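You operate a simulated robot arm through the tools that you are given. There is no shell and no other tool. Be economical: measure what you need, move in short steps, check, and stop when the job is done.

The job below is to be done with a simulated two-armed robot. You get a single attempt, and the scene is never put back.

## Task
End the test on P2: pump vented, hose on its post, blue cap on, its tee handle open.
Fine: open the flat green handle before the hose comes off and leave it open; hose and cap before the tee handle; nothing may leak.

It is judged by the outcome, as a careful person would: the job done as asked, and still so three seconds after it is handed in. It fails if anything else is knocked over, pushed out of place, dropped, spilled or broken. A push-on lid holds only when it is set on centred and level and pressed home; a screw cap is set on level and turned clockwise until tight.

## Robot
Two 7-joint arms with fingered hands on one trunk, on a base that drives. Base frame: it is fixed to the floor where the robot stands at the start and does not move with it; the origin is under the middle of the robot, x ahead of it, y to its left, z up; the surface under the hand at the start is at about z = 860. Readings come in mm, rad, newtons and seconds.
The left shoulder is at the start at [55, 158, 1094], the right one opposite. With the tool pointing down near the work surface each hand reaches from about 440 to 840 mm from the robot's upright axis, wherever it stands, measured 20 degrees to its own side. Places, roughly: blue tee handle [700, 1300, 1100]; brass nipple top [500, 300, 900]; brass screw [600, -100, 1100]; flat green handle [500, 0, 900]; flat white handle [600, 500, 1000]; flat yellow handle [700, 1800, 1000]; green tee handle [700, 1400, 1000]; grey post top [400, 200, 900]; grey zero button [600, 400, 1300]; orange span button [600, 400, 1200]; red slide switch [600, 0, 1200]; red tee handle [700, 1500, 1100]; ribbed red knob [600, 300, 1400]; small blue knob [600, 0, 1200]; small green button [600, 0, 1300]; small minus button [600, 0, 1300]. Payload 4 kg a hand.
The TCP of each hand is the grasp point between the finger pads, 30 mm short of the fingertips. In the tool frame z runs along the fingers and y along their closing line. The gripper opens to 104 mm. The gripper's body begins 35 mm behind the TCP. The gripper is a hand of 4 fingers: y runs from the thumb to the fingers, the wrist lies at [-15, -104, -178] in the tool frame.
Orientation is told as [roll, pitch, yaw] about the base's x, y, z axes, in that order, counted from this pose: with the fingers straight down and the wrist toward the robot, the tool's x, y and z point along [0, 1, 0], [1, 0, 0] and [0, 0, -1] of the base frame.

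## Interface
- The arms move only by the tool jog_arm. It takes "left_commands", "right_commands" or both (then of equal length, played together; a hand with none holds still); each is a list of rows, each a list of 6 numbers: the shift along the base's x, y, z in mm, then the turn, a rotation vector about the base's x, y, z in rad. In form: [[dx, dy, dz, ax, ay, az], ...]. A call has 1 to 8 rows; each row shifts and turns the commanded pose from where the row before left it. A row lasts 0.2 s, in which the tool goes at most 50 mm and 0.15 rad; a call with a longer step from one row to the next is refused whole. A pose out of reach is approached as far as the arm can. The call stops where the force on the tool passes 40 N (or 10 N more than at its start, if that is more) or the arm is blocked; 0.2 s more then pass. In this call time passes only in rows, and 0.2 s behind the last. It gives the time, the measured TCP pose, the force on the tool (base axes), the opening and the grip force at its end, in the units of the frame above (readings bear some noise), with the torque about the TCP (base axes, N m) and any sound that the robot's microphone picked up.
- Cameras (640 x 400 px; columns grow to the right, rows downward): "scene" is now at [135.6, 29.9, 1291.6]; the picture's right is [0.32, -0.95, -0.00], its down [-0.31, -0.10, -0.95] and it looks along [0.90, 0.30, -0.32] (base axes); focal length 214 px, centre (320, 200). "left" rides on the left gripper at [-61, -92, -131] in its tool frame; the picture's right is [-0.81, -0.28, 0.52], its down [0.53, -0.71, 0.46] and it looks along [0.24, 0.64, 0.73] (tool axes); focal length 275 px, centre (320, 200). "right" rides on the right gripper at [61, -92, -130] in its tool frame; the picture's right is [-0.81, 0.27, -0.52], its down [-0.53, -0.71, 0.46] and it looks along [-0.24, 0.65, 0.72] (tool axes); focal length 275 px, centre (320, 200).
- camera(camera): a new picture of that camera. The clock stands still meanwhile.
- raise_lower(by): slides the trunk up (or, below 0, down) by that many mm; the arms and the scene camera ride with it, the base frame stays. It gives what a move gives, with no picture.
- base_move(legs): drives the robot by 1 to 6 legs, each [ahead, turn to the left] in mm and rad, along the robot's own axes; the way and the turn of a leg run together, so that a leg with both is an arc; at most 1500 mm and 3.142 rad a leg. The arms and the cameras ride along, it lands a little off, and it stops where it bumps. It gives what a move gives.
- set_fingers(index, middle, ring, thumb_bend, thumb_turn, hand): sets how far each is bent, from 0 (flat) to 1 (curled in); at 0.3 the hand is open as for a grip, at 0.7 the pads meet at the TCP. One left out holds its place. A second passes; each finger stops where it meets its share of the squeeze, and holds until it gets a number again. It is the only way to open and close the hand. It gives what a move gives, with no picture; readings hold the bend of each and the force on the fingers (four entries, about 0 where the hand has none), thumb and palm. thumb_turn goes from beside the hand (0) to across from the fingers (1), as for a grip.
- aim_head(pan, tilt): turns the head with the scene camera to pan (to the left, within 1.396 rad either way) and tilt (down, from -0.506 to 1.204), counted from straight ahead of the robot. It gives what a move gives.
- point_at(camera, pixels): for up to 12 pixels [column, row] of the newest picture of that camera ("zoom" is the newest enlarged one), the place [x, y, z] in the base frame of the surface seen there, good to about 3 mm. The clock stands still meanwhile.
- close_up(camera, box): a new picture of the part [left, top, right, bottom] of that camera's present view, enlarged. The clock stands still meanwhile.
- job_done(): hands the job in; it is judged then, once.

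Work in short steps. Measure before you move; look again where a grasp or a placing could have gone wrong, and mend it. You have 80 turns and 58 pictures in all, those below and enlarged ones among them. Open the grippers and draw the arms clear of the work before you hand the job in, unless the task says otherwise; then end with one line.

The tools are called after ">>>" by a JSON object that holds its "method" and its "body". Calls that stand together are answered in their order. jog_arm: Moves the arms, as the interface text tells. Its arguments: {"type":"object","properties":{"left_commands":{"type":"array","items":{"type":"array","items":{"type":"number"}}},"right_commands":{"type":"array","items":{"type":"array","items":{"type":"number"}}}},"required":[]} The other tools are called the same way: raise_lower (by) slides the trunk up or down; set_fingers (index, middle, ring, thumb_bend, thumb_turn, hand) moves the fingers one by one; base_move (legs) drives the base; aim_head (pan, tilt) turns the head that bears the scene camera; camera (camera) takes a picture; point_at (camera, pixels) gives the place of the surface under pixels of a picture; close_up (camera, box) takes an enlarged picture of a part of a camera's view; job_done () hands the job in.

At the start:

```text
clock: 0.0
left_eef_pos: [316.6, 457.8, 1294.5]
left_tcp_rot: [0.0, 0.0, -0.001]
left_wrist_force: [0.2, 0.0, -0.2]
left_torque: [0.0, 0.02, -0.02]
left_width: 103.6
left_grip_force: 0.0
left_shape: jaw
left_bend: [0.3, 0.3, 0.3, 0.3, 0.98]
left_finger forces: [0.0, 0.0, 0.0, 0.1, 0.1, 0.0]
right_eef_pos: [445.7, 76.3, 1256.8]
right_tcp_rot: [0.0, 0.0, 0.001]
right_wrist_force: [0.3, 0.6, 0.7]
right_torque: [0.02, 0.0, 0.0]
right_width: 103.6
right_grip_force: 0.1
right_shape: jaw
right_bend: [0.3, 0.3, 0.3, 0.3, 0.98]
right_finger forces: [0.1, 0.0, 0.1, 0.1, 0.0, 0.1]
trunk travel left (down, up): [-300.0, 207.0]
robot x, y, heading: [-0.4, -4.8, 0.001]
head pan, tilt: [0.321, 0.314]
```

scene: 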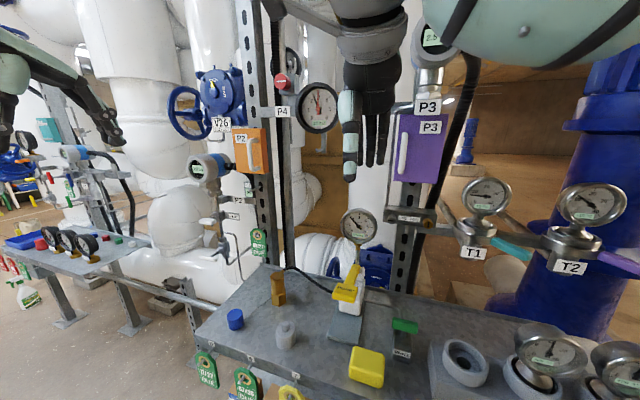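
right: 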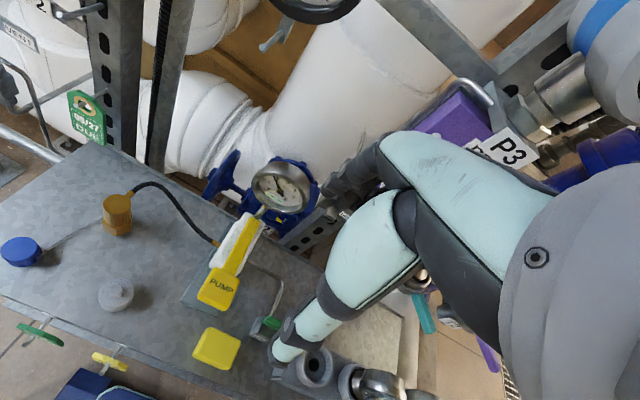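
left: 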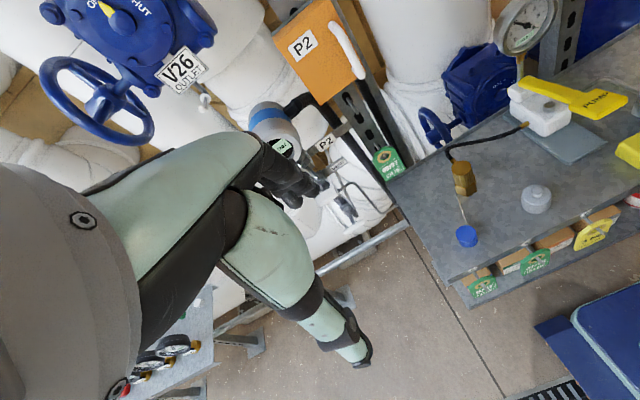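

The bench carries the brass hex nut (278,288), blue cap (235,318), grey post (286,335), pump and green handle (404,326). I look closer at the bench and the P2 station.

>>> {"method": "close_up", "body": {"camera": "scene", "box": [200, 240, 440, 390]}}

>>> {"method": "close_up", "body": {"camera": "scene", "box": [160, 110, 320, 290]}}

>>> {"method": "close_up", "body": {"camera": "left", "box": [230, 80, 480, 260]}}

```text
2.67 times, centred on (320, 315) of scene
```

zoom: 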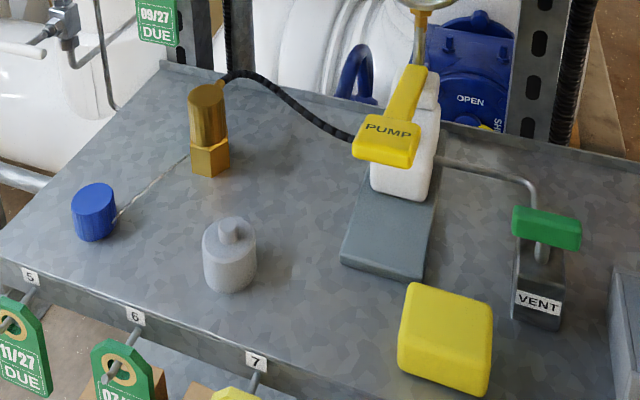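

```text
2.22 times, centred on (240, 200) of scene
```

zoom: 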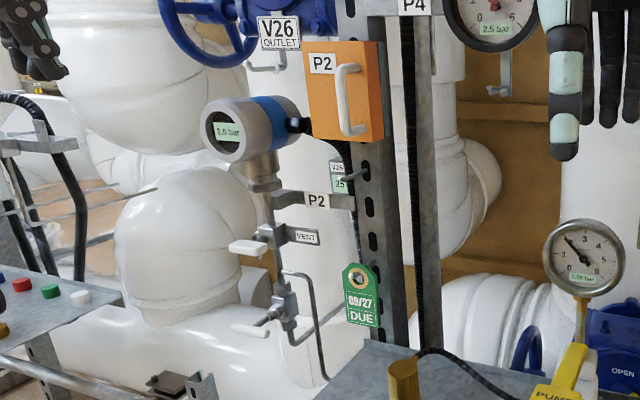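

```text
2.22 times, centred on (355, 170) of left
```

zoom: 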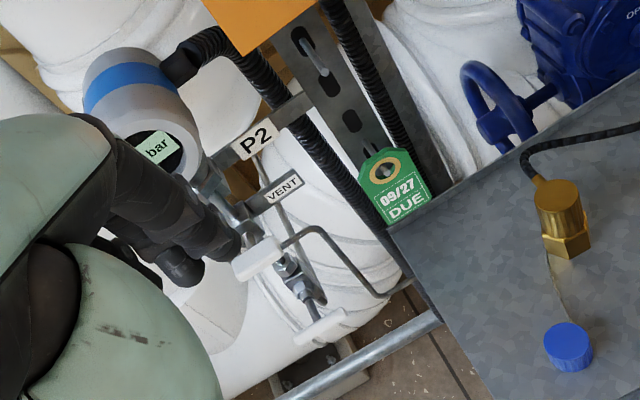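

I measure the handles, nut, cap, post and P2 parts.

>>> {"method": "close_up", "body": {"camera": "scene", "box": [200, 240, 440, 390]}}

>>> {"method": "point_at", "body": {"camera": "zoom", "pixels": [[206, 90], [210, 158], [94, 188], [95, 225], [230, 222], [229, 270], [516, 222], [576, 236], [545, 212], [540, 270], [387, 128], [150, 200]]}}

>>> {"method": "point_at", "body": {"camera": "left", "pixels": [[338, 199], [371, 226], [352, 216], [463, 165], [461, 190], [466, 232], [537, 190], [347, 200]]}}

>>> {"method": "close_up", "body": {"camera": "scene", "box": [190, 190, 270, 270]}}

>>> {"method": "point_at", "body": {"camera": "zoom", "pixels": [[200, 200], [240, 200], [230, 300], [270, 290], [190, 120], [330, 230]]}}

```text
2.67 times, centred on (320, 315) of scene
```

zoom: 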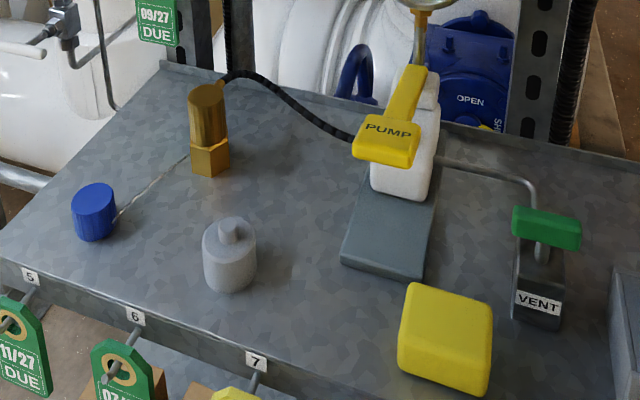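

```text
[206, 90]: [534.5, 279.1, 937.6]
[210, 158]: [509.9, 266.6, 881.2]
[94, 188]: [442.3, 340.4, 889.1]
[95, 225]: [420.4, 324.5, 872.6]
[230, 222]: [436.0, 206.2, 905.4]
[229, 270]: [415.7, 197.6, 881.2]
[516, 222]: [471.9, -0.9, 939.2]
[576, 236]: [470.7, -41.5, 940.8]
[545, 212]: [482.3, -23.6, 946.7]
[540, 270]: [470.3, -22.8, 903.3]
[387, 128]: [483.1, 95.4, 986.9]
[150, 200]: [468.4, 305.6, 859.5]
```

```text
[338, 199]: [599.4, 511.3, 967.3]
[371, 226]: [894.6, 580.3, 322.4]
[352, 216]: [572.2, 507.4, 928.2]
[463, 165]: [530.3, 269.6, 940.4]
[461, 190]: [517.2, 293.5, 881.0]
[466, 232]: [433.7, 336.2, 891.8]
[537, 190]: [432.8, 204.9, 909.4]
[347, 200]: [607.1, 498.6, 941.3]
```

```text
5.00 times, centred on (230, 230) of scene
```

zoom: 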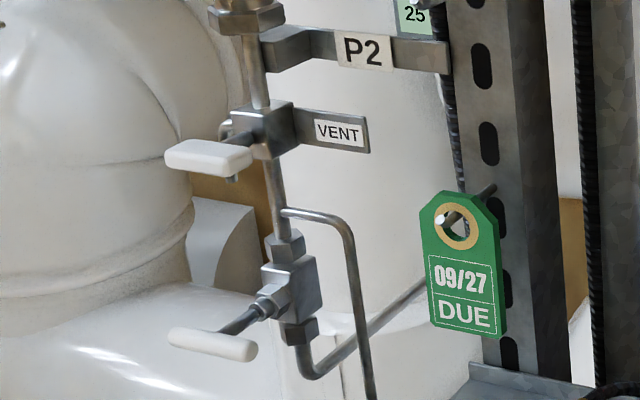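

```text
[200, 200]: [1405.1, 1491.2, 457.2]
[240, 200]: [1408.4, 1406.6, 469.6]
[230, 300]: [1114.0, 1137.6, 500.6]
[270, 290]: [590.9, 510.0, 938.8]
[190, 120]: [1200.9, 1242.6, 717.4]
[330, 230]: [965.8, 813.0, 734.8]
```

I measure the tee and flat white on the current zoom.

>>> {"method": "point_at", "body": {"camera": "zoom", "pixels": [[180, 338], [245, 350], [213, 345], [235, 322], [185, 155], [240, 162], [210, 158], [270, 130], [265, 303], [290, 270], [318, 215]]}}

>>> {"method": "camera", "body": {"camera": "left"}}

```text
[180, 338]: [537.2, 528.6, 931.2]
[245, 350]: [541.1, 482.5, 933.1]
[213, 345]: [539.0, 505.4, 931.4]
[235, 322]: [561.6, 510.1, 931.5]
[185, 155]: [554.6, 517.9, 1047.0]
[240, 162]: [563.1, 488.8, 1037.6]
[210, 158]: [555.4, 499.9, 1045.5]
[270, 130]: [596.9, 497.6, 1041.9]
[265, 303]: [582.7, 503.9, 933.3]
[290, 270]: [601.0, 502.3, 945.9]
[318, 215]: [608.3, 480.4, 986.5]
```

```text
49 pictures are left
```

left: 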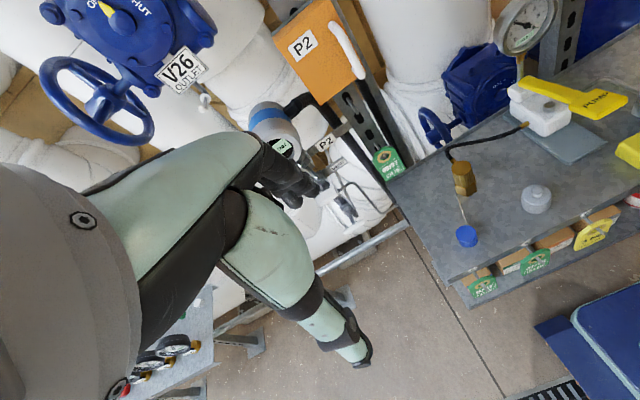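

Next a closer look at the green vent valve to understand its axis and state.

>>> {"method": "close_up", "body": {"camera": "scene", "box": [360, 290, 440, 370]}}

>>> {"method": "point_at", "body": {"camera": "zoom", "pixels": [[172, 150], [310, 170], [240, 130], [250, 190], [225, 240], [175, 155], [170, 250]]}}

>>> {"method": "close_up", "body": {"camera": "right", "box": [170, 200, 330, 390]}}

```text
5.00 times, centred on (400, 330) of scene
```

zoom: 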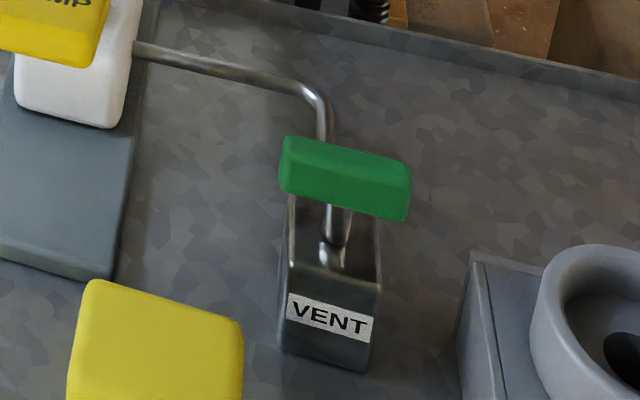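

```text
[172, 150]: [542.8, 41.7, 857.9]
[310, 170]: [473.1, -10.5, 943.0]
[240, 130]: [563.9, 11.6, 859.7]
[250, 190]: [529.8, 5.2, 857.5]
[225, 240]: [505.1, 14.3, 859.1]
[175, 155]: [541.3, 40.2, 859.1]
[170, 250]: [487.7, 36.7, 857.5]
```

```text
2.11 times, centred on (250, 295) of right
```

zoom: 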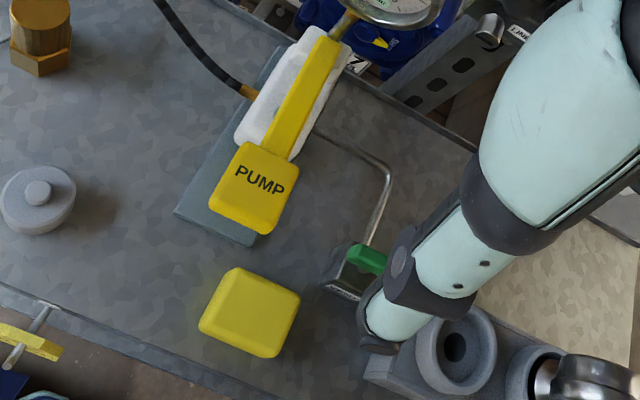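

The vent's pipe runs along x and the green bar lies across it (closed), spinning on a vertical stem. I check obstacles near the right arm's way in.

>>> {"method": "camera", "body": {"camera": "scene"}}

>>> {"method": "point_at", "body": {"camera": "scene", "pixels": [[487, 195], [475, 253], [465, 350], [440, 345], [590, 205], [549, 350], [410, 215], [393, 322], [414, 329], [402, 355], [430, 106], [365, 365]]}}

```text
46 pictures are left
```

scene: 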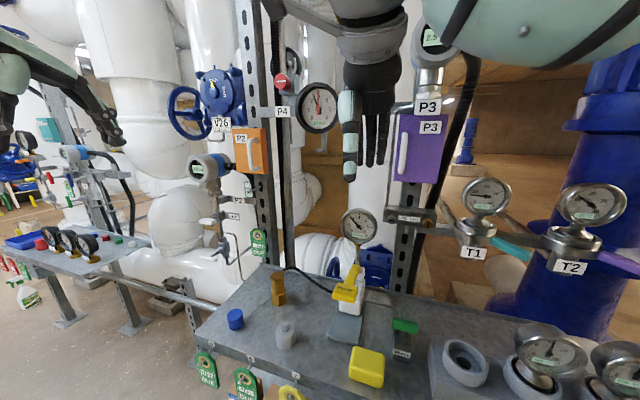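

```text
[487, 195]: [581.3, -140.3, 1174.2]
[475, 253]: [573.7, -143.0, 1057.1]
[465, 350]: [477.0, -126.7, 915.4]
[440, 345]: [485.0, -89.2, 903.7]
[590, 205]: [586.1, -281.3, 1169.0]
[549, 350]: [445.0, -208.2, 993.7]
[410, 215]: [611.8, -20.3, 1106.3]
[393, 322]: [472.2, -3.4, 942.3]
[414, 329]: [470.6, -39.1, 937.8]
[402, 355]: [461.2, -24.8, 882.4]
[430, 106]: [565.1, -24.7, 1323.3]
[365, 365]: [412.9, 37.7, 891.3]
```

Path is clear (T1 gauge at x 581). I bring the right hand over the green bar centre (~[479,-21]), staying at z 1060.

>>> {"method": "jog_arm", "body": {"right_commands": [[8, -25, -40, 0, 0, 0], [8, -24, -40, 0, 0, 0], [8, -24, -40, 0, 0, 0], [9, -24, -40, 0, 0, 0], [0, 0, -37, 0, 0, 0]]}}

>>> {"method": "camera", "body": {"camera": "right"}}

>>> {"method": "camera", "body": {"camera": "scene"}}

```text
clock: 1.2
left_eef_pos: [302.4, 459.3, 1298.4]
left_tcp_rot: [0.001, -0.01, 0.002]
left_wrist_force: [0.5, -0.4, 0.3]
left_torque: [-0.03, 0.03, -0.02]
left_width: 103.9
left_grip_force: 0.1
left_shape: jaw
left_bend: [0.3, 0.3, 0.3, 0.3, 0.98]
left_finger forces: [0.0, 0.0, 0.1, 0.0, 0.0, 0.0]
right_eef_pos: [464.2, -20.7, 1068.0]
right_tcp_rot: [-0.002, -0.01, -0.001]
right_wrist_force: [0.3, -0.2, 0.6]
right_torque: [0.02, 0.03, 0.04]
right_width: 103.9
right_grip_force: 0.1
right_shape: jaw
right_bend: [0.3, 0.3, 0.3, 0.3, 0.98]
right_finger forces: [0.1, 0.0, 0.0, 0.0, 0.1, 0.0]
trunk travel left (down, up): [-300.0, 207.0]
robot x, y, heading: [1.8, 0.6, 0.001]
head pan, tilt: [0.321, 0.314]
```

```text
45 pictures are left
```

right: 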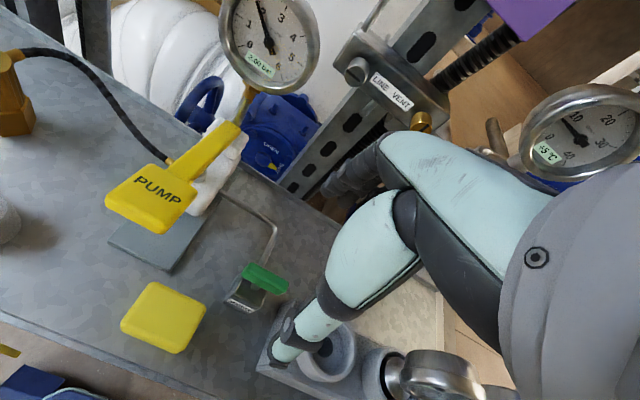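

```text
44 pictures are left
```

scene: 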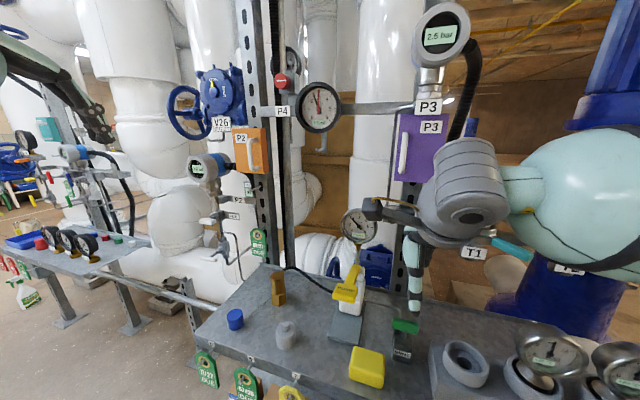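

The trunk leaned a bit: TCP is at x 464. I re-measure the green bar from the right camera.

>>> {"method": "point_at", "body": {"camera": "right", "pixels": [[247, 268], [284, 285], [265, 276], [263, 283], [240, 300], [252, 292]]}}

>>> {"method": "jog_arm", "body": {"right_commands": [[8, 0, -25, 0, 0, 0], [7, 0, -25, 0, 0, 0]]}}

```text
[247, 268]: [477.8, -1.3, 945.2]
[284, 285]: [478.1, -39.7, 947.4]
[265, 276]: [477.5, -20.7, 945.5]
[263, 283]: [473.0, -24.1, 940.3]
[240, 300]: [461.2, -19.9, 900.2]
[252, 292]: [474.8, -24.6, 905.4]
```

```text
clock: 1.8
left_eef_pos: [302.3, 457.5, 1298.0]
left_tcp_rot: [0.001, -0.011, 0.0]
left_wrist_force: [-0.8, 1.1, 0.0]
left_torque: [0.01, 0.03, 0.01]
left_width: 103.7
left_grip_force: 0.1
left_shape: jaw
left_bend: [0.3, 0.3, 0.3, 0.3, 0.98]
left_finger forces: [0.0, 0.0, 0.0, 0.0, 0.0, 0.1]
right_eef_pos: [480.2, -19.8, 1015.1]
right_tcp_rot: [0.0, -0.011, 0.0]
right_wrist_force: [0.6, 0.6, 0.1]
right_torque: [0.0, 0.02, 0.03]
right_width: 104.2
right_grip_force: 0.1
right_shape: jaw
right_bend: [0.3, 0.3, 0.3, 0.3, 0.98]
right_finger forces: [0.1, 0.0, 0.1, 0.0, 0.0, 0.0]
trunk travel left (down, up): [-300.0, 207.0]
robot x, y, heading: [-4.5, 3.3, 0.002]
head pan, tilt: [0.321, 0.314]
```

The bar centre is [479,-20,940]; TCP is above it. I go down to z≈946.

>>> {"method": "jog_arm", "body": {"right_commands": [[0, 0, -25, 0, 0, 0], [0, 0, -25, 0, 0, 0], [0, 0, -19, 0, 0, 0]]}}

>>> {"method": "camera", "body": {"camera": "right"}}

```text
clock: 2.6
left_eef_pos: [302.6, 457.6, 1297.7]
left_tcp_rot: [0.002, -0.013, 0.001]
left_wrist_force: [-0.2, 0.4, 0.6]
left_torque: [0.01, -0.02, 0.0]
left_width: 103.8
left_grip_force: 0.0
left_shape: jaw
left_bend: [0.3, 0.3, 0.3, 0.3, 0.98]
left_finger forces: [0.0, 0.1, 0.0, 0.0, 0.0, 0.0]
right_eef_pos: [479.1, -21.7, 946.5]
right_tcp_rot: [0.0, -0.011, 0.0]
right_wrist_force: [0.0, 0.0, -0.8]
right_torque: [-0.01, -0.02, 0.0]
right_width: 104.1
right_grip_force: 0.1
right_shape: jaw
right_bend: [0.3, 0.3, 0.3, 0.3, 0.98]
right_finger forces: [0.0, 0.1, 0.0, 0.1, 0.1, 0.0]
trunk travel left (down, up): [-300.0, 207.0]
robot x, y, heading: [2.6, 2.3, -0.001]
head pan, tilt: [0.321, 0.314]
```

```text
43 pictures are left
```

right: 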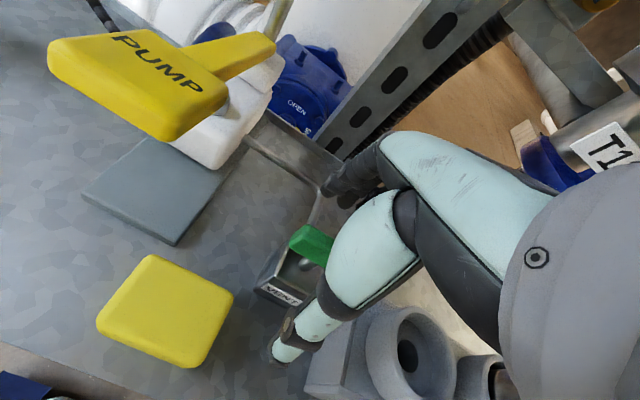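

The bar is between thumb and fingers; I close the hand.

>>> {"method": "set_fingers", "body": {"hand": "right", "index": 0.68, "middle": 0.68, "ring": 0.68, "thumb_bend": 0.68}}

>>> {"method": "jog_arm", "body": {"right_commands": [[0, 0, 0, 0, 0, 0.1], [0, 0, 0, 0, 0, 0.1], [0, 0, 0, 0, 0, 0.1]]}}

>>> {"method": "camera", "body": {"camera": "right"}}

```text
clock: 3.6
left_eef_pos: [300.2, 458.5, 1297.4]
left_tcp_rot: [0.003, -0.013, 0.002]
left_wrist_force: [0.1, 0.1, -0.3]
left_torque: [0.0, 0.0, -0.01]
left_width: 103.9
left_grip_force: 0.0
left_shape: jaw
left_bend: [0.3, 0.3, 0.3, 0.3, 0.98]
left_finger forces: [0.0, 0.0, 0.0, 0.0, 0.0, 0.0]
right_eef_pos: [479.9, -21.5, 947.6]
right_tcp_rot: [0.0, -0.013, -0.001]
right_wrist_force: [-1.1, -0.3, -0.5]
right_torque: [-0.01, 0.02, 0.03]
right_width: 9.1
right_grip_force: 0.7
right_shape: fingers
right_bend: [0.68, 0.68, 0.68, 0.66, 0.98]
right_finger forces: [0.3, 0.2, 0.2, 0.0, 1.5, 0.0]
trunk travel left (down, up): [-300.0, 207.0]
robot x, y, heading: [-0.3, -2.3, 0.003]
head pan, tilt: [0.321, 0.314]
```

```text
clock: 4.4
left_eef_pos: [301.9, 457.7, 1298.1]
left_tcp_rot: [0.001, -0.01, 0.0]
left_wrist_force: [0.0, -0.5, 0.8]
left_torque: [0.03, -0.02, -0.01]
left_width: 104.1
left_grip_force: 0.1
left_shape: jaw
left_bend: [0.3, 0.3, 0.3, 0.3, 0.98]
left_finger forces: [0.1, 0.0, 0.0, 0.0, 0.0, 0.1]
right_eef_pos: [480.0, -20.5, 946.4]
right_tcp_rot: [-0.001, -0.013, 0.301]
right_wrist_force: [1.8, -0.4, -1.1]
right_torque: [-0.03, -0.01, -0.03]
right_width: 9.3
right_grip_force: 0.7
right_shape: fingers
right_bend: [0.66, 0.68, 0.68, 0.67, 0.97]
right_finger forces: [1.9, 0.0, 0.0, 0.1, 0.9, 0.0]
trunk travel left (down, up): [-300.0, 207.0]
robot x, y, heading: [0.2, -0.4, 0.002]
head pan, tilt: [0.321, 0.314]
```

```text
42 pictures are left
```

right: 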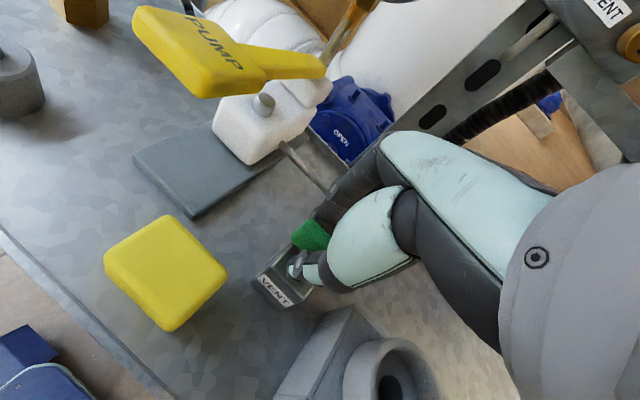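

The grip is light; I tighten and continue turning counterclockwise.

>>> {"method": "set_fingers", "body": {"hand": "right", "index": 0.8, "middle": 0.8, "ring": 0.8, "thumb_bend": 0.8}}

>>> {"method": "jog_arm", "body": {"right_commands": [[0, 0, 0, 0, 0, 0.14], [0, 0, 0, 0, 0, 0.14], [0, 0, 0, 0, 0, 0.14]]}}

>>> {"method": "camera", "body": {"camera": "right"}}

```text
clock: 5.4
left_eef_pos: [305.1, 458.1, 1297.9]
left_tcp_rot: [0.002, -0.008, 0.0]
left_wrist_force: [0.0, -0.8, 0.5]
left_torque: [-0.01, 0.02, 0.01]
left_width: 103.9
left_grip_force: 0.1
left_shape: jaw
left_bend: [0.3, 0.3, 0.3, 0.3, 0.98]
left_finger forces: [0.0, 0.1, 0.0, 0.0, 0.0, 0.0]
right_eef_pos: [481.5, -22.3, 944.9]
right_tcp_rot: [-0.001, -0.008, 0.301]
right_wrist_force: [9.2, -0.9, -24.4]
right_torque: [0.04, -0.07, 0.3]
right_width: 4.7
right_grip_force: 21.4
right_shape: fingers
right_bend: [0.73, 0.74, 0.76, 0.7, 0.96]
right_finger forces: [12.3, 7.6, 8.7, 0.0, 14.6, 0.0]
trunk travel left (down, up): [-300.0, 207.0]
robot x, y, heading: [2.0, 0.5, -0.003]
head pan, tilt: [0.321, 0.314]
```

```text
clock: 6.2
left_eef_pos: [305.5, 456.5, 1296.5]
left_tcp_rot: [0.002, -0.008, -0.001]
left_wrist_force: [0.6, 0.1, -0.8]
left_torque: [0.01, 0.02, 0.02]
left_width: 104.1
left_grip_force: 0.0
left_shape: jaw
left_bend: [0.3, 0.3, 0.3, 0.3, 0.98]
left_finger forces: [0.0, 0.0, 0.1, 0.0, 0.0, 0.0]
right_eef_pos: [483.4, -21.6, 945.0]
right_tcp_rot: [0.001, -0.008, 0.721]
right_wrist_force: [11.4, -2.4, -21.6]
right_torque: [-0.13, -0.18, 0.02]
right_width: 5.6
right_grip_force: 20.2
right_shape: fingers
right_bend: [0.73, 0.75, 0.79, 0.71, 0.95]
right_finger forces: [16.8, 6.6, 3.5, 0.0, 13.3, 0.1]
trunk travel left (down, up): [-300.0, 207.0]
robot x, y, heading: [3.4, 0.7, 0.001]
head pan, tilt: [0.321, 0.314]
```

```text
41 pictures are left
```

right: 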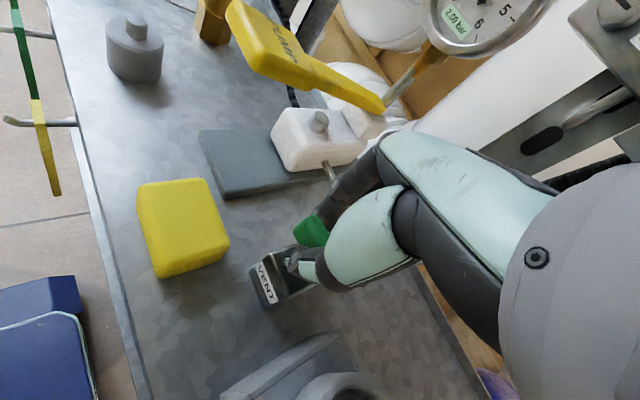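

The bar end stays at the same spot in the hand view (312,232), so it turns with the hand. I continue to about 90°.

>>> {"method": "jog_arm", "body": {"right_commands": [[0, 0, 0, 0, 0, 0.14], [0, 0, 0, 0, 0, 0.14], [0, 0, 0, 0, 0, 0.14], [0, 0, 0, 0, 0, 0.14], [0, 0, 0, 0, 0, 0.14], [0, 0, 0, 0, 0, 0.14]]}}

>>> {"method": "camera", "body": {"camera": "right"}}

>>> {"method": "camera", "body": {"camera": "scene"}}

```text
clock: 7.6
left_eef_pos: [305.0, 458.8, 1297.4]
left_tcp_rot: [0.001, -0.009, -0.001]
left_wrist_force: [0.9, 0.5, -0.2]
left_torque: [-0.01, 0.02, 0.0]
left_width: 103.8
left_grip_force: 0.1
left_shape: jaw
left_bend: [0.3, 0.3, 0.3, 0.3, 0.98]
left_finger forces: [0.0, 0.0, 0.0, 0.0, 0.0, 0.0]
right_eef_pos: [482.0, -19.9, 945.9]
right_tcp_rot: [0.003, -0.01, 1.143]
right_wrist_force: [6.6, 4.2, -23.3]
right_torque: [-0.04, -0.19, 0.0]
right_width: 5.7
right_grip_force: 18.9
right_shape: fingers
right_bend: [0.73, 0.75, 0.79, 0.71, 0.95]
right_finger forces: [16.1, 5.5, 2.0, 0.0, 14.1, 0.0]
right hand out of reach, approached as far as the arm can: row 4, 5, 6
trunk travel left (down, up): [-300.0, 207.0]
robot x, y, heading: [-0.6, 3.2, 0.001]
head pan, tilt: [0.321, 0.314]
```

```text
40 pictures are left
```

right: 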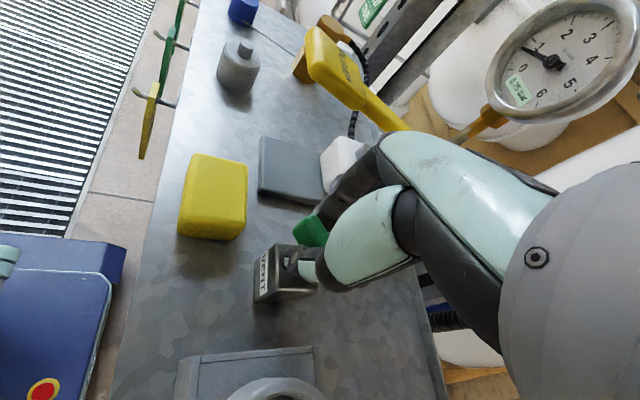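

```text
39 pictures are left
```

scene: 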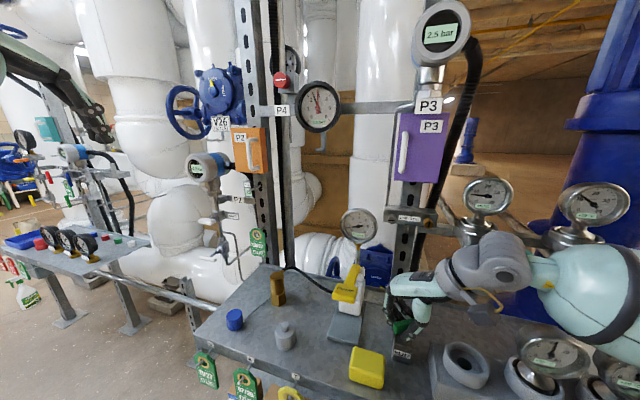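

The gauge is falling (2.00→0.75 bar), so the vent is open partway; the wrist stopped at 1.14 rad. I release and lift to see the bar's angle.

>>> {"method": "set_fingers", "body": {"hand": "right", "index": 0.3, "middle": 0.3, "ring": 0.3, "thumb_bend": 0.3}}

>>> {"method": "jog_arm", "body": {"right_commands": [[0, 0, 30, 0, 0, 0], [0, 0, 40, 0, 0, 0]]}}

>>> {"method": "camera", "body": {"camera": "right"}}

```text
clock: 8.6
left_eef_pos: [302.2, 458.4, 1298.1]
left_tcp_rot: [0.001, -0.013, -0.001]
left_wrist_force: [-0.1, 0.5, -0.7]
left_torque: [-0.01, 0.01, 0.03]
left_width: 104.0
left_grip_force: 0.0
left_shape: jaw
left_bend: [0.3, 0.3, 0.3, 0.3, 0.98]
left_finger forces: [0.0, 0.0, 0.0, 0.1, 0.0, 0.1]
right_eef_pos: [479.6, -21.9, 946.3]
right_tcp_rot: [-0.002, -0.012, 1.14]
right_wrist_force: [0.2, 0.2, -0.2]
right_torque: [0.02, 0.0, 0.03]
right_width: 102.8
right_grip_force: 0.1
right_shape: fingers
right_bend: [0.3, 0.3, 0.3, 0.3, 0.97]
right_finger forces: [0.0, 0.0, 0.1, 0.1, 0.1, 0.0]
trunk travel left (down, up): [-300.0, 207.0]
robot x, y, heading: [-2.3, -1.4, -0.004]
head pan, tilt: [0.321, 0.314]
```

```text
clock: 9.2
left_eef_pos: [302.3, 458.1, 1298.5]
left_tcp_rot: [0.005, -0.012, -0.001]
left_wrist_force: [-0.1, 0.1, -0.3]
left_torque: [-0.01, -0.03, 0.01]
left_width: 103.9
left_grip_force: 0.0
left_shape: jaw
left_bend: [0.3, 0.3, 0.3, 0.3, 0.98]
left_finger forces: [0.1, 0.1, 0.1, 0.0, 0.1, 0.1]
right_eef_pos: [478.9, -20.3, 1017.7]
right_tcp_rot: [-0.001, -0.01, 1.139]
right_wrist_force: [-0.5, 0.8, 0.0]
right_torque: [-0.04, -0.02, -0.01]
right_width: 102.9
right_grip_force: 0.1
right_shape: fingers
right_bend: [0.3, 0.3, 0.3, 0.3, 0.97]
right_finger forces: [0.1, 0.0, 0.0, 0.1, 0.1, 0.0]
trunk travel left (down, up): [-300.0, 207.0]
robot x, y, heading: [3.3, -0.6, 0.002]
head pan, tilt: [0.321, 0.314]
```

```text
38 pictures are left
```

right: 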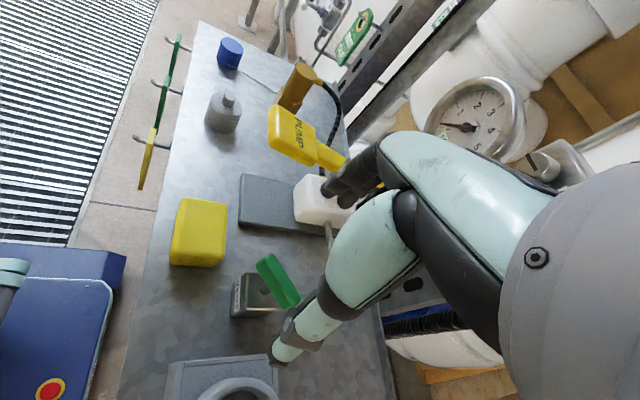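

I measure the bar's ends.

>>> {"method": "point_at", "body": {"camera": "right", "pixels": [[264, 260], [290, 303], [277, 282], [258, 264], [268, 256]]}}

>>> {"method": "close_up", "body": {"camera": "right", "box": [400, 60, 560, 160]}}

```text
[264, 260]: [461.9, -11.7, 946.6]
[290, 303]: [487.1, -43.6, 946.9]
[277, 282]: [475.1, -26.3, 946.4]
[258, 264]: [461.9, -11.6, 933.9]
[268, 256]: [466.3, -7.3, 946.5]
```

```text
4.00 times, centred on (480, 110) of right
```

zoom: 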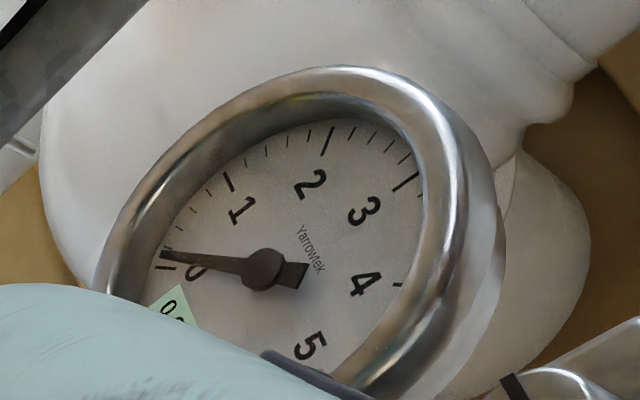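

Pressure is 0, but the bar slipped and only stands at ~38°. I'll turn the hand back to yaw 0, close it to a wedge and push the bar's near end toward −y.

>>> {"method": "jog_arm", "body": {"right_commands": [[-2, 8, 5, 0, 0, -0.145], [-2, 8, 5, 0, 0, -0.145], [-2, 8, 5, 0, 0, -0.145], [-2, 8, 0, 0, 0, -0.145], [-2, 8, 0, 0, 0, -0.145], [-2, 8, 0, 0, 0, -0.145], [-2, 8, 0, 0, 0, -0.145], [-3, 8, 0, 0, 0, -0.125]]}}

>>> {"method": "set_fingers", "body": {"hand": "right", "index": 0.7, "middle": 0.7, "ring": 0.7, "thumb_bend": 0.7}}

>>> {"method": "camera", "body": {"camera": "right"}}

>>> {"method": "camera", "body": {"camera": "scene"}}

```text
clock: 11.0
left_eef_pos: [300.9, 459.4, 1297.5]
left_tcp_rot: [0.001, -0.012, -0.001]
left_wrist_force: [0.2, 0.4, 0.3]
left_torque: [-0.02, 0.04, 0.02]
left_width: 103.7
left_grip_force: 0.0
left_shape: jaw
left_bend: [0.3, 0.3, 0.3, 0.3, 0.98]
left_finger forces: [0.0, 0.0, 0.0, 0.0, 0.1, 0.0]
right_eef_pos: [462.0, 43.7, 1031.7]
right_tcp_rot: [-0.003, -0.014, -0.003]
right_wrist_force: [0.1, -0.2, -0.6]
right_torque: [0.0, -0.01, -0.02]
right_width: 102.7
right_grip_force: 0.0
right_shape: fingers
right_bend: [0.3, 0.3, 0.3, 0.3, 0.97]
right_finger forces: [0.1, 0.0, 0.1, 0.1, 0.1, 0.0]
trunk travel left (down, up): [-300.0, 207.0]
robot x, y, heading: [1.3, -0.2, 0.003]
head pan, tilt: [0.321, 0.314]
```

```text
clock: 12.0
left_eef_pos: [301.5, 458.1, 1297.8]
left_tcp_rot: [0.002, -0.012, 0.001]
left_wrist_force: [0.4, -0.4, 0.3]
left_torque: [0.0, 0.01, 0.01]
left_width: 103.8
left_grip_force: 0.0
left_shape: jaw
left_bend: [0.3, 0.3, 0.3, 0.3, 0.98]
left_finger forces: [0.0, 0.0, 0.0, 0.1, 0.0, 0.0]
right_eef_pos: [462.9, 43.2, 1032.2]
right_tcp_rot: [0.0, -0.011, -0.001]
right_wrist_force: [0.8, 0.3, 0.1]
right_torque: [-0.01, 0.02, -0.01]
right_width: 1.4
right_grip_force: 0.1
right_shape: fingers
right_bend: [0.7, 0.7, 0.7, 0.7, 0.97]
right_finger forces: [0.1, 0.0, 0.1, 0.0, 0.0, 0.1]
trunk travel left (down, up): [-300.0, 207.0]
robot x, y, heading: [-3.4, 3.3, -0.0]
head pan, tilt: [0.321, 0.314]
```

```text
36 pictures are left
```

right: 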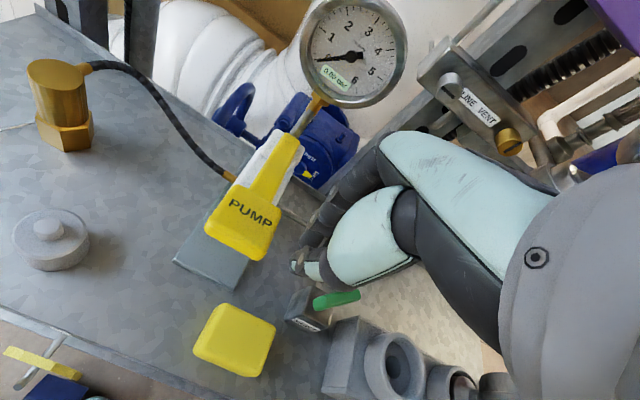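

```text
35 pictures are left
```

scene: 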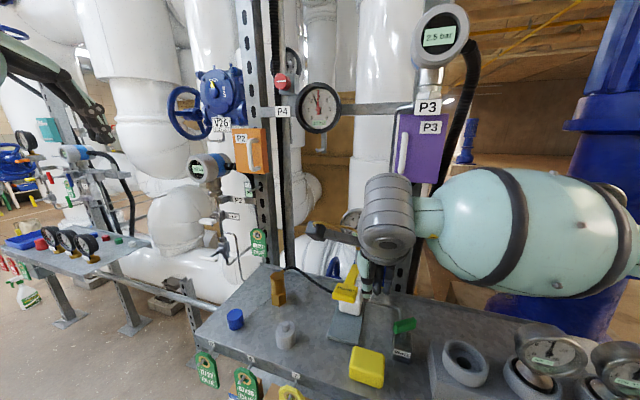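

I check clearance between the closed fingers and the pump handle before descending.

>>> {"method": "point_at", "body": {"camera": "right", "pixels": [[276, 240], [240, 255], [207, 225], [300, 150], [300, 262], [318, 225], [314, 303], [358, 294], [322, 266]]}}

```text
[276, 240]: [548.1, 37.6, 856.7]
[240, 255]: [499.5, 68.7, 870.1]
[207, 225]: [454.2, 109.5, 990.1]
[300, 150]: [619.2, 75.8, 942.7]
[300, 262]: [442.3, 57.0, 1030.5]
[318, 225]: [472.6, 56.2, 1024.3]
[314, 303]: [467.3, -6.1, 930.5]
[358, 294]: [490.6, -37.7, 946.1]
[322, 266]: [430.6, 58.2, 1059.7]
```

The wedge would be tight beside the pump handle. Instead I use the thumb alone (fingers curled), which sits ~52 mm toward the robot from the TCP.

>>> {"method": "set_fingers", "body": {"hand": "right", "thumb_bend": 0.3}}

>>> {"method": "set_fingers", "body": {"hand": "right", "index": 1.0, "middle": 1.0, "ring": 1.0}}

>>> {"method": "jog_arm", "body": {"right_commands": [[25, -9, 0, 0, 0, 0], [25, -8, 0, 0, 0, 0]]}}

>>> {"method": "camera", "body": {"camera": "right"}}

>>> {"method": "close_up", "body": {"camera": "scene", "box": [320, 160, 480, 380]}}

```text
clock: 13.0
left_eef_pos: [302.5, 458.9, 1297.5]
left_tcp_rot: [0.002, -0.012, -0.002]
left_wrist_force: [-0.7, 0.3, -0.4]
left_torque: [-0.01, 0.01, -0.01]
left_width: 103.8
left_grip_force: 0.0
left_shape: jaw
left_bend: [0.3, 0.3, 0.3, 0.3, 0.98]
left_finger forces: [0.1, 0.0, 0.0, 0.1, 0.0, 0.0]
right_eef_pos: [464.2, 44.2, 1031.6]
right_tcp_rot: [-0.001, -0.013, 0.0]
right_wrist_force: [0.5, -0.9, 0.1]
right_torque: [0.02, 0.0, 0.03]
right_width: 51.7
right_grip_force: 0.0
right_shape: fingers
right_bend: [0.7, 0.7, 0.7, 0.3, 0.97]
right_finger forces: [0.0, 0.0, 0.0, 0.0, 0.1, 0.1]
trunk travel left (down, up): [-300.0, 207.0]
robot x, y, heading: [-0.9, 0.0, 0.003]
head pan, tilt: [0.321, 0.314]
```

```text
clock: 14.0
left_eef_pos: [302.7, 457.7, 1297.1]
left_tcp_rot: [0.004, -0.011, 0.0]
left_wrist_force: [0.3, -0.4, 0.0]
left_torque: [-0.01, -0.02, 0.0]
left_width: 104.2
left_grip_force: 0.0
left_shape: jaw
left_bend: [0.3, 0.3, 0.3, 0.3, 0.98]
left_finger forces: [0.0, 0.0, 0.0, 0.1, 0.1, 0.0]
right_eef_pos: [463.0, 44.0, 1032.0]
right_tcp_rot: [0.0, -0.012, 0.0]
right_wrist_force: [-0.2, -0.1, -0.9]
right_torque: [0.02, 0.01, 0.02]
right_width: 65.2
right_grip_force: 0.1
right_shape: fingers
right_bend: [1.0, 1.0, 1.0, 0.3, 0.97]
right_finger forces: [0.0, 0.0, 0.0, 0.0, 0.0, 0.0]
trunk travel left (down, up): [-300.0, 207.0]
robot x, y, heading: [1.4, 4.5, 0.007]
head pan, tilt: [0.321, 0.314]
```

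```text
clock: 14.6
left_eef_pos: [301.3, 458.1, 1297.5]
left_tcp_rot: [0.002, -0.011, -0.001]
left_wrist_force: [-0.3, -0.8, -0.1]
left_torque: [-0.01, -0.01, -0.02]
left_width: 103.8
left_grip_force: 0.0
left_shape: jaw
left_bend: [0.3, 0.3, 0.3, 0.3, 0.98]
left_finger forces: [0.0, 0.0, 0.1, 0.0, 0.1, 0.1]
right_eef_pos: [511.6, 25.7, 1030.2]
right_tcp_rot: [-0.002, -0.014, 0.0]
right_wrist_force: [-0.8, 0.2, 0.4]
right_torque: [-0.04, 0.02, 0.0]
right_width: 65.1
right_grip_force: 0.0
right_shape: fingers
right_bend: [1.0, 1.0, 1.0, 0.3, 0.97]
right_finger forces: [0.1, 0.1, 0.0, 0.0, 0.0, 0.1]
trunk travel left (down, up): [-300.0, 207.0]
robot x, y, heading: [-1.8, -2.4, -0.0]
head pan, tilt: [0.321, 0.314]
```

```text
34 pictures are left
```

right: 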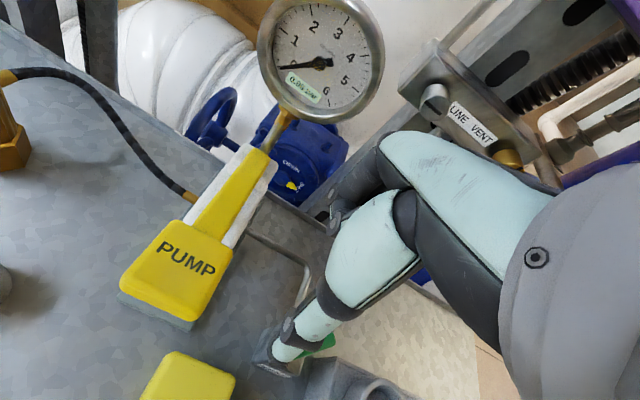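

```text
1.82 times, centred on (400, 270) of scene
```

zoom: 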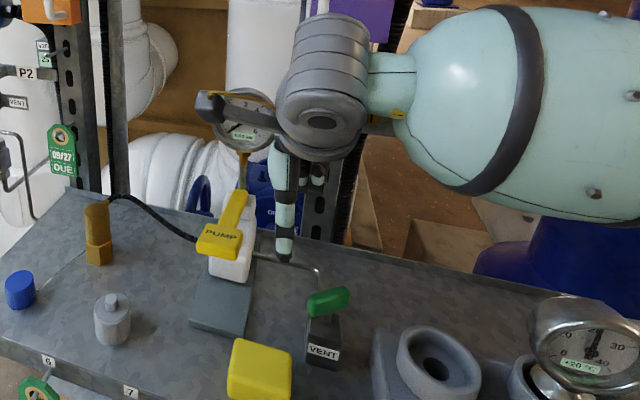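

I measure the thumb tip and the bar in this zoom.

>>> {"method": "point_at", "body": {"camera": "zoom", "pixels": [[285, 255], [284, 215], [311, 303], [345, 293], [328, 292], [242, 250]]}}

>>> {"method": "point_at", "body": {"camera": "right", "pixels": [[275, 355], [300, 332], [320, 345], [333, 342]]}}

```text
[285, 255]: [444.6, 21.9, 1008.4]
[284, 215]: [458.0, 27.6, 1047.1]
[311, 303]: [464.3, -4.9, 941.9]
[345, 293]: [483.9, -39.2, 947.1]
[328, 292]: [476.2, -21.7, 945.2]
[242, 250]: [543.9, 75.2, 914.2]
```

```text
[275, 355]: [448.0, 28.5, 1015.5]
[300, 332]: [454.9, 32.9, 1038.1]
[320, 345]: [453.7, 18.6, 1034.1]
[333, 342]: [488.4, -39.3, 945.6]
```

The thumb tip is at ~[450,25,1003]; I shift +8 in x, descend 80, then push −y about 20 first.

>>> {"method": "jog_arm", "body": {"right_commands": [[8, 0, -27, 0, 0, 0], [0, 0, -27, 0, 0, 0], [0, 0, -26, 0, 0, 0], [0, -10, 0, 0, 0, 0], [0, -8, 0, 0, 0, 0], [0, -6, 0, 0, 0, 0]]}}

>>> {"method": "close_up", "body": {"camera": "scene", "box": [340, 260, 440, 360]}}

```text
clock: 16.0
left_eef_pos: [302.3, 457.5, 1298.1]
left_tcp_rot: [0.001, -0.013, 0.002]
left_wrist_force: [-0.1, 0.5, 0.0]
left_torque: [-0.04, -0.02, -0.04]
left_width: 103.8
left_grip_force: 0.0
left_shape: jaw
left_bend: [0.3, 0.3, 0.3, 0.3, 0.98]
left_finger forces: [0.1, 0.0, 0.1, 0.1, 0.1, 0.0]
right_eef_pos: [520.9, 4.0, 952.6]
right_tcp_rot: [-0.001, -0.013, 0.001]
right_wrist_force: [0.1, 1.1, -0.4]
right_torque: [-0.01, -0.01, -0.08]
right_width: 65.4
right_grip_force: 1.0
right_shape: fingers
right_bend: [1.0, 1.0, 1.0, 0.3, 0.97]
right_finger forces: [0.0, 0.1, 0.0, 0.0, 1.4, 0.0]
trunk travel left (down, up): [-300.0, 207.0]
robot x, y, heading: [2.8, 3.5, -0.0]
head pan, tilt: [0.321, 0.314]
```

```text
4.00 times, centred on (390, 310) of scene
```

zoom: 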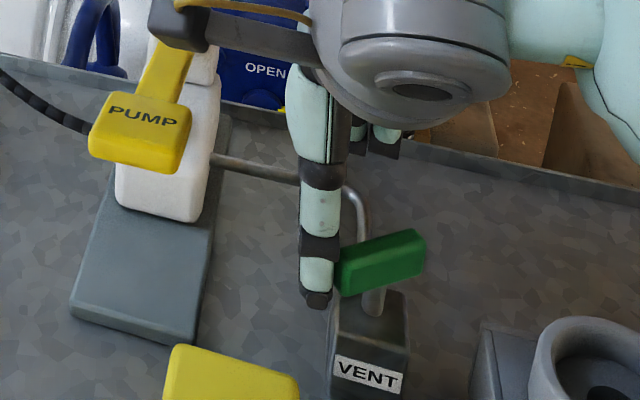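

Thumb contacts the bar's near end (torque −0.08, slight force). I push further −y.

>>> {"method": "jog_arm", "body": {"right_commands": [[0, -6, 0, 0, 0, 0], [0, -6, 0, 0, 0, 0], [0, -5, 0, 0, 0, 0]]}}

>>> {"method": "close_up", "body": {"camera": "scene", "box": [340, 260, 440, 360]}}

```text
clock: 16.8
left_eef_pos: [298.9, 459.4, 1296.9]
left_tcp_rot: [-0.001, -0.012, 0.003]
left_wrist_force: [0.5, 0.3, 0.3]
left_torque: [-0.03, -0.01, -0.02]
left_width: 103.7
left_grip_force: 0.0
left_shape: jaw
left_bend: [0.3, 0.3, 0.3, 0.3, 0.98]
left_finger forces: [0.0, 0.0, 0.0, 0.0, 0.0, 0.0]
right_eef_pos: [518.9, -13.1, 953.3]
right_tcp_rot: [-0.002, -0.012, 0.004]
right_wrist_force: [-6.4, 9.6, 2.1]
right_torque: [0.06, 0.13, -0.53]
right_width: 68.7
right_grip_force: 5.1
right_shape: fingers
right_bend: [1.0, 1.0, 1.0, 0.25, 0.92]
right_finger forces: [0.1, 0.0, 0.1, 0.0, 10.8, 0.1]
trunk travel left (down, up): [-300.0, 207.0]
robot x, y, heading: [1.7, 0.6, -0.003]
head pan, tilt: [0.321, 0.314]
```

```text
4.00 times, centred on (390, 310) of scene
```

zoom: 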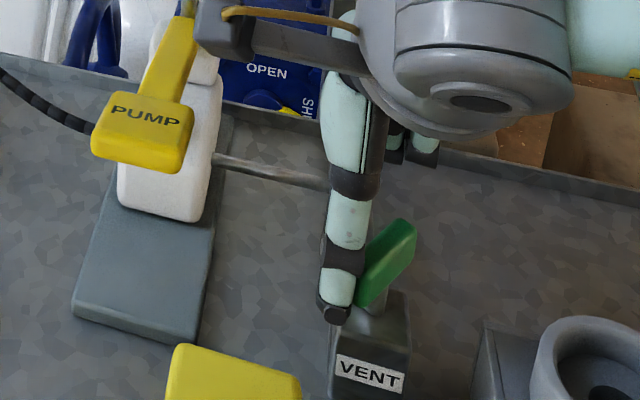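

Bar is turning (~65°). I push further with a bit of +x to keep on the bar.

>>> {"method": "jog_arm", "body": {"right_commands": [[4, -5, 0, 0, 0, 0], [2, -5, 0, 0, 0, 0], [0, -4, 0, 0, 0, 0]]}}

>>> {"method": "close_up", "body": {"camera": "scene", "box": [340, 260, 440, 360]}}

```text
clock: 17.6
left_eef_pos: [297.8, 459.3, 1298.5]
left_tcp_rot: [0.0, -0.013, -0.001]
left_wrist_force: [-0.2, -0.3, -0.9]
left_torque: [0.0, -0.03, 0.01]
left_width: 104.0
left_grip_force: 0.0
left_shape: jaw
left_bend: [0.3, 0.3, 0.3, 0.3, 0.98]
left_finger forces: [0.1, 0.0, 0.1, 0.0, 0.0, 0.0]
right_eef_pos: [523.1, -27.5, 953.2]
right_tcp_rot: [-0.002, -0.012, 0.0]
right_wrist_force: [-21.9, 9.5, 0.5]
right_torque: [0.08, 0.16, -0.38]
right_width: 73.7
right_grip_force: 9.2
right_shape: fingers
right_bend: [1.0, 1.0, 1.0, 0.11, 0.91]
right_finger forces: [0.1, 0.0, 0.1, 0.0, 18.6, 0.1]
trunk travel left (down, up): [-300.0, 207.0]
robot x, y, heading: [0.3, -1.2, 0.001]
head pan, tilt: [0.321, 0.314]
```

```text
4.00 times, centred on (390, 310) of scene
```

zoom: 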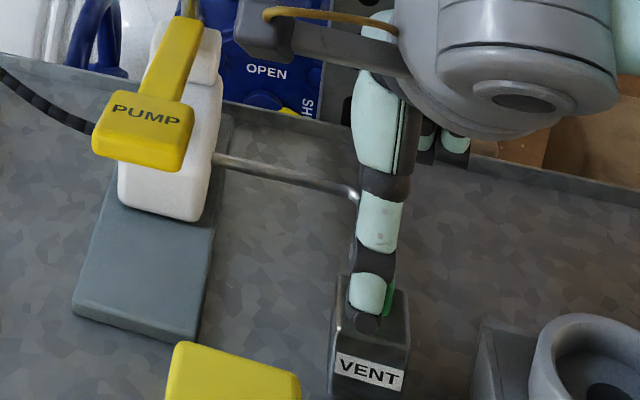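

The bar now hides behind the thumb, with the force mostly along x; I back off −x, lift, and look.

>>> {"method": "jog_arm", "body": {"right_commands": [[-8, 4, 0, 0, 0, 0], [-5, 4, 10, 0, 0, 0], [0, 0, 40, 0, 0, 0], [0, 0, 40, 0, 0, 0]]}}

>>> {"method": "close_up", "body": {"camera": "scene", "box": [340, 260, 440, 360]}}

>>> {"method": "point_at", "body": {"camera": "zoom", "pixels": [[370, 265], [395, 225], [365, 255], [380, 245]]}}

```text
clock: 18.6
left_eef_pos: [301.5, 457.8, 1297.9]
left_tcp_rot: [0.001, -0.014, -0.001]
left_wrist_force: [0.5, -1.1, -0.5]
left_torque: [0.02, 0.03, 0.0]
left_width: 104.0
left_grip_force: 0.1
left_shape: jaw
left_bend: [0.3, 0.3, 0.3, 0.3, 0.98]
left_finger forces: [0.1, 0.1, 0.0, 0.0, 0.1, 0.0]
right_eef_pos: [512.9, -19.8, 1042.1]
right_tcp_rot: [0.001, -0.011, -0.002]
right_wrist_force: [-0.5, 0.1, 0.5]
right_torque: [0.0, 0.01, -0.01]
right_width: 65.9
right_grip_force: 0.0
right_shape: fingers
right_bend: [1.0, 1.0, 1.0, 0.3, 0.97]
right_finger forces: [0.0, 0.0, 0.0, 0.1, 0.0, 0.0]
trunk travel left (down, up): [-300.0, 207.0]
robot x, y, heading: [-0.5, 1.0, -0.005]
head pan, tilt: [0.321, 0.314]
```

```text
4.00 times, centred on (390, 310) of scene
```

zoom: 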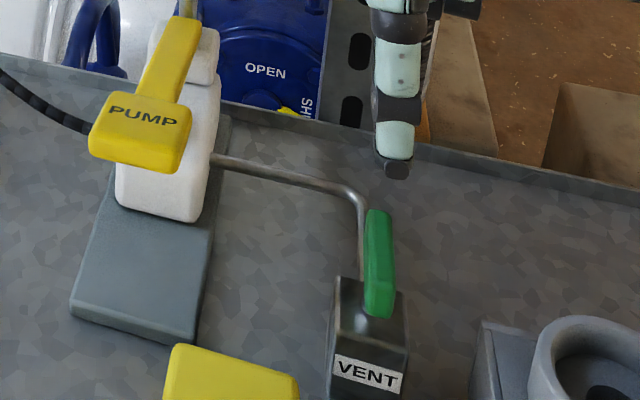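

```text
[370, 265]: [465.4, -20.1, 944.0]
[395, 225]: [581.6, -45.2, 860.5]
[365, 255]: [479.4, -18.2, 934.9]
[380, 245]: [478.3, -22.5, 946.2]
```

The green handle now lies along x over the pipe: fully open. I withdraw the right arm and probe obstacles for the left hand's approach to the hose.

>>> {"method": "jog_arm", "body": {"right_commands": [[-20, -10, 45, 0, 0, 0], [-20, -20, 45, 0, 0, 0], [-25, -25, 40, 0, 0, 0], [-20, -30, 40, 0, 0, 0]]}}

>>> {"method": "camera", "body": {"camera": "scene"}}

>>> {"method": "point_at", "body": {"camera": "scene", "pixels": [[318, 107], [268, 230], [250, 150], [195, 168], [360, 225], [258, 243], [278, 272], [278, 300], [290, 268], [245, 60]]}}

>>> {"method": "close_up", "body": {"camera": "scene", "box": [220, 255, 320, 355]}}

```text
refused: row 1 steps farther than a row can; nothing moved
```

```text
28 pictures are left
```

scene: 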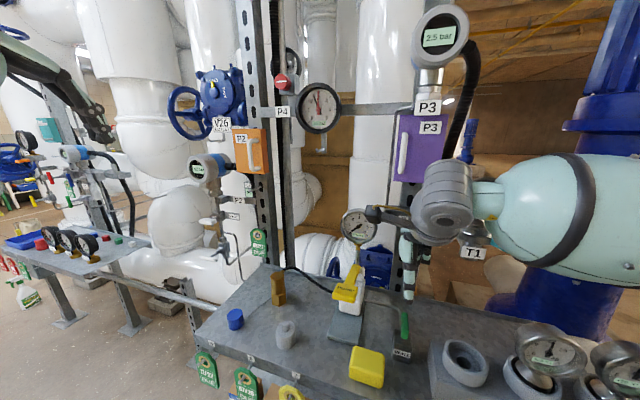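

```text
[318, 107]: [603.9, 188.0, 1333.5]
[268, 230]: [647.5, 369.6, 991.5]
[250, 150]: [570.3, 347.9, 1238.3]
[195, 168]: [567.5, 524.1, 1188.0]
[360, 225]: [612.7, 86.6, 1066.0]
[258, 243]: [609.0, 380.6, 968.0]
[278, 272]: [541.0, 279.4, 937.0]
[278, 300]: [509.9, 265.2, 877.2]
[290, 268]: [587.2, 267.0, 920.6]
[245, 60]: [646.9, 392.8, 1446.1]
```

```text
4.00 times, centred on (270, 305) of scene
```

zoom: 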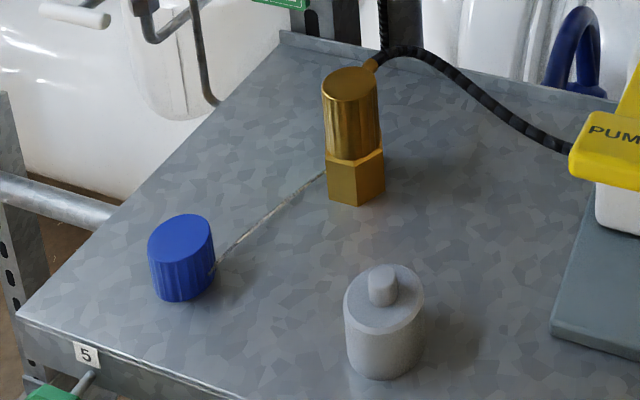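

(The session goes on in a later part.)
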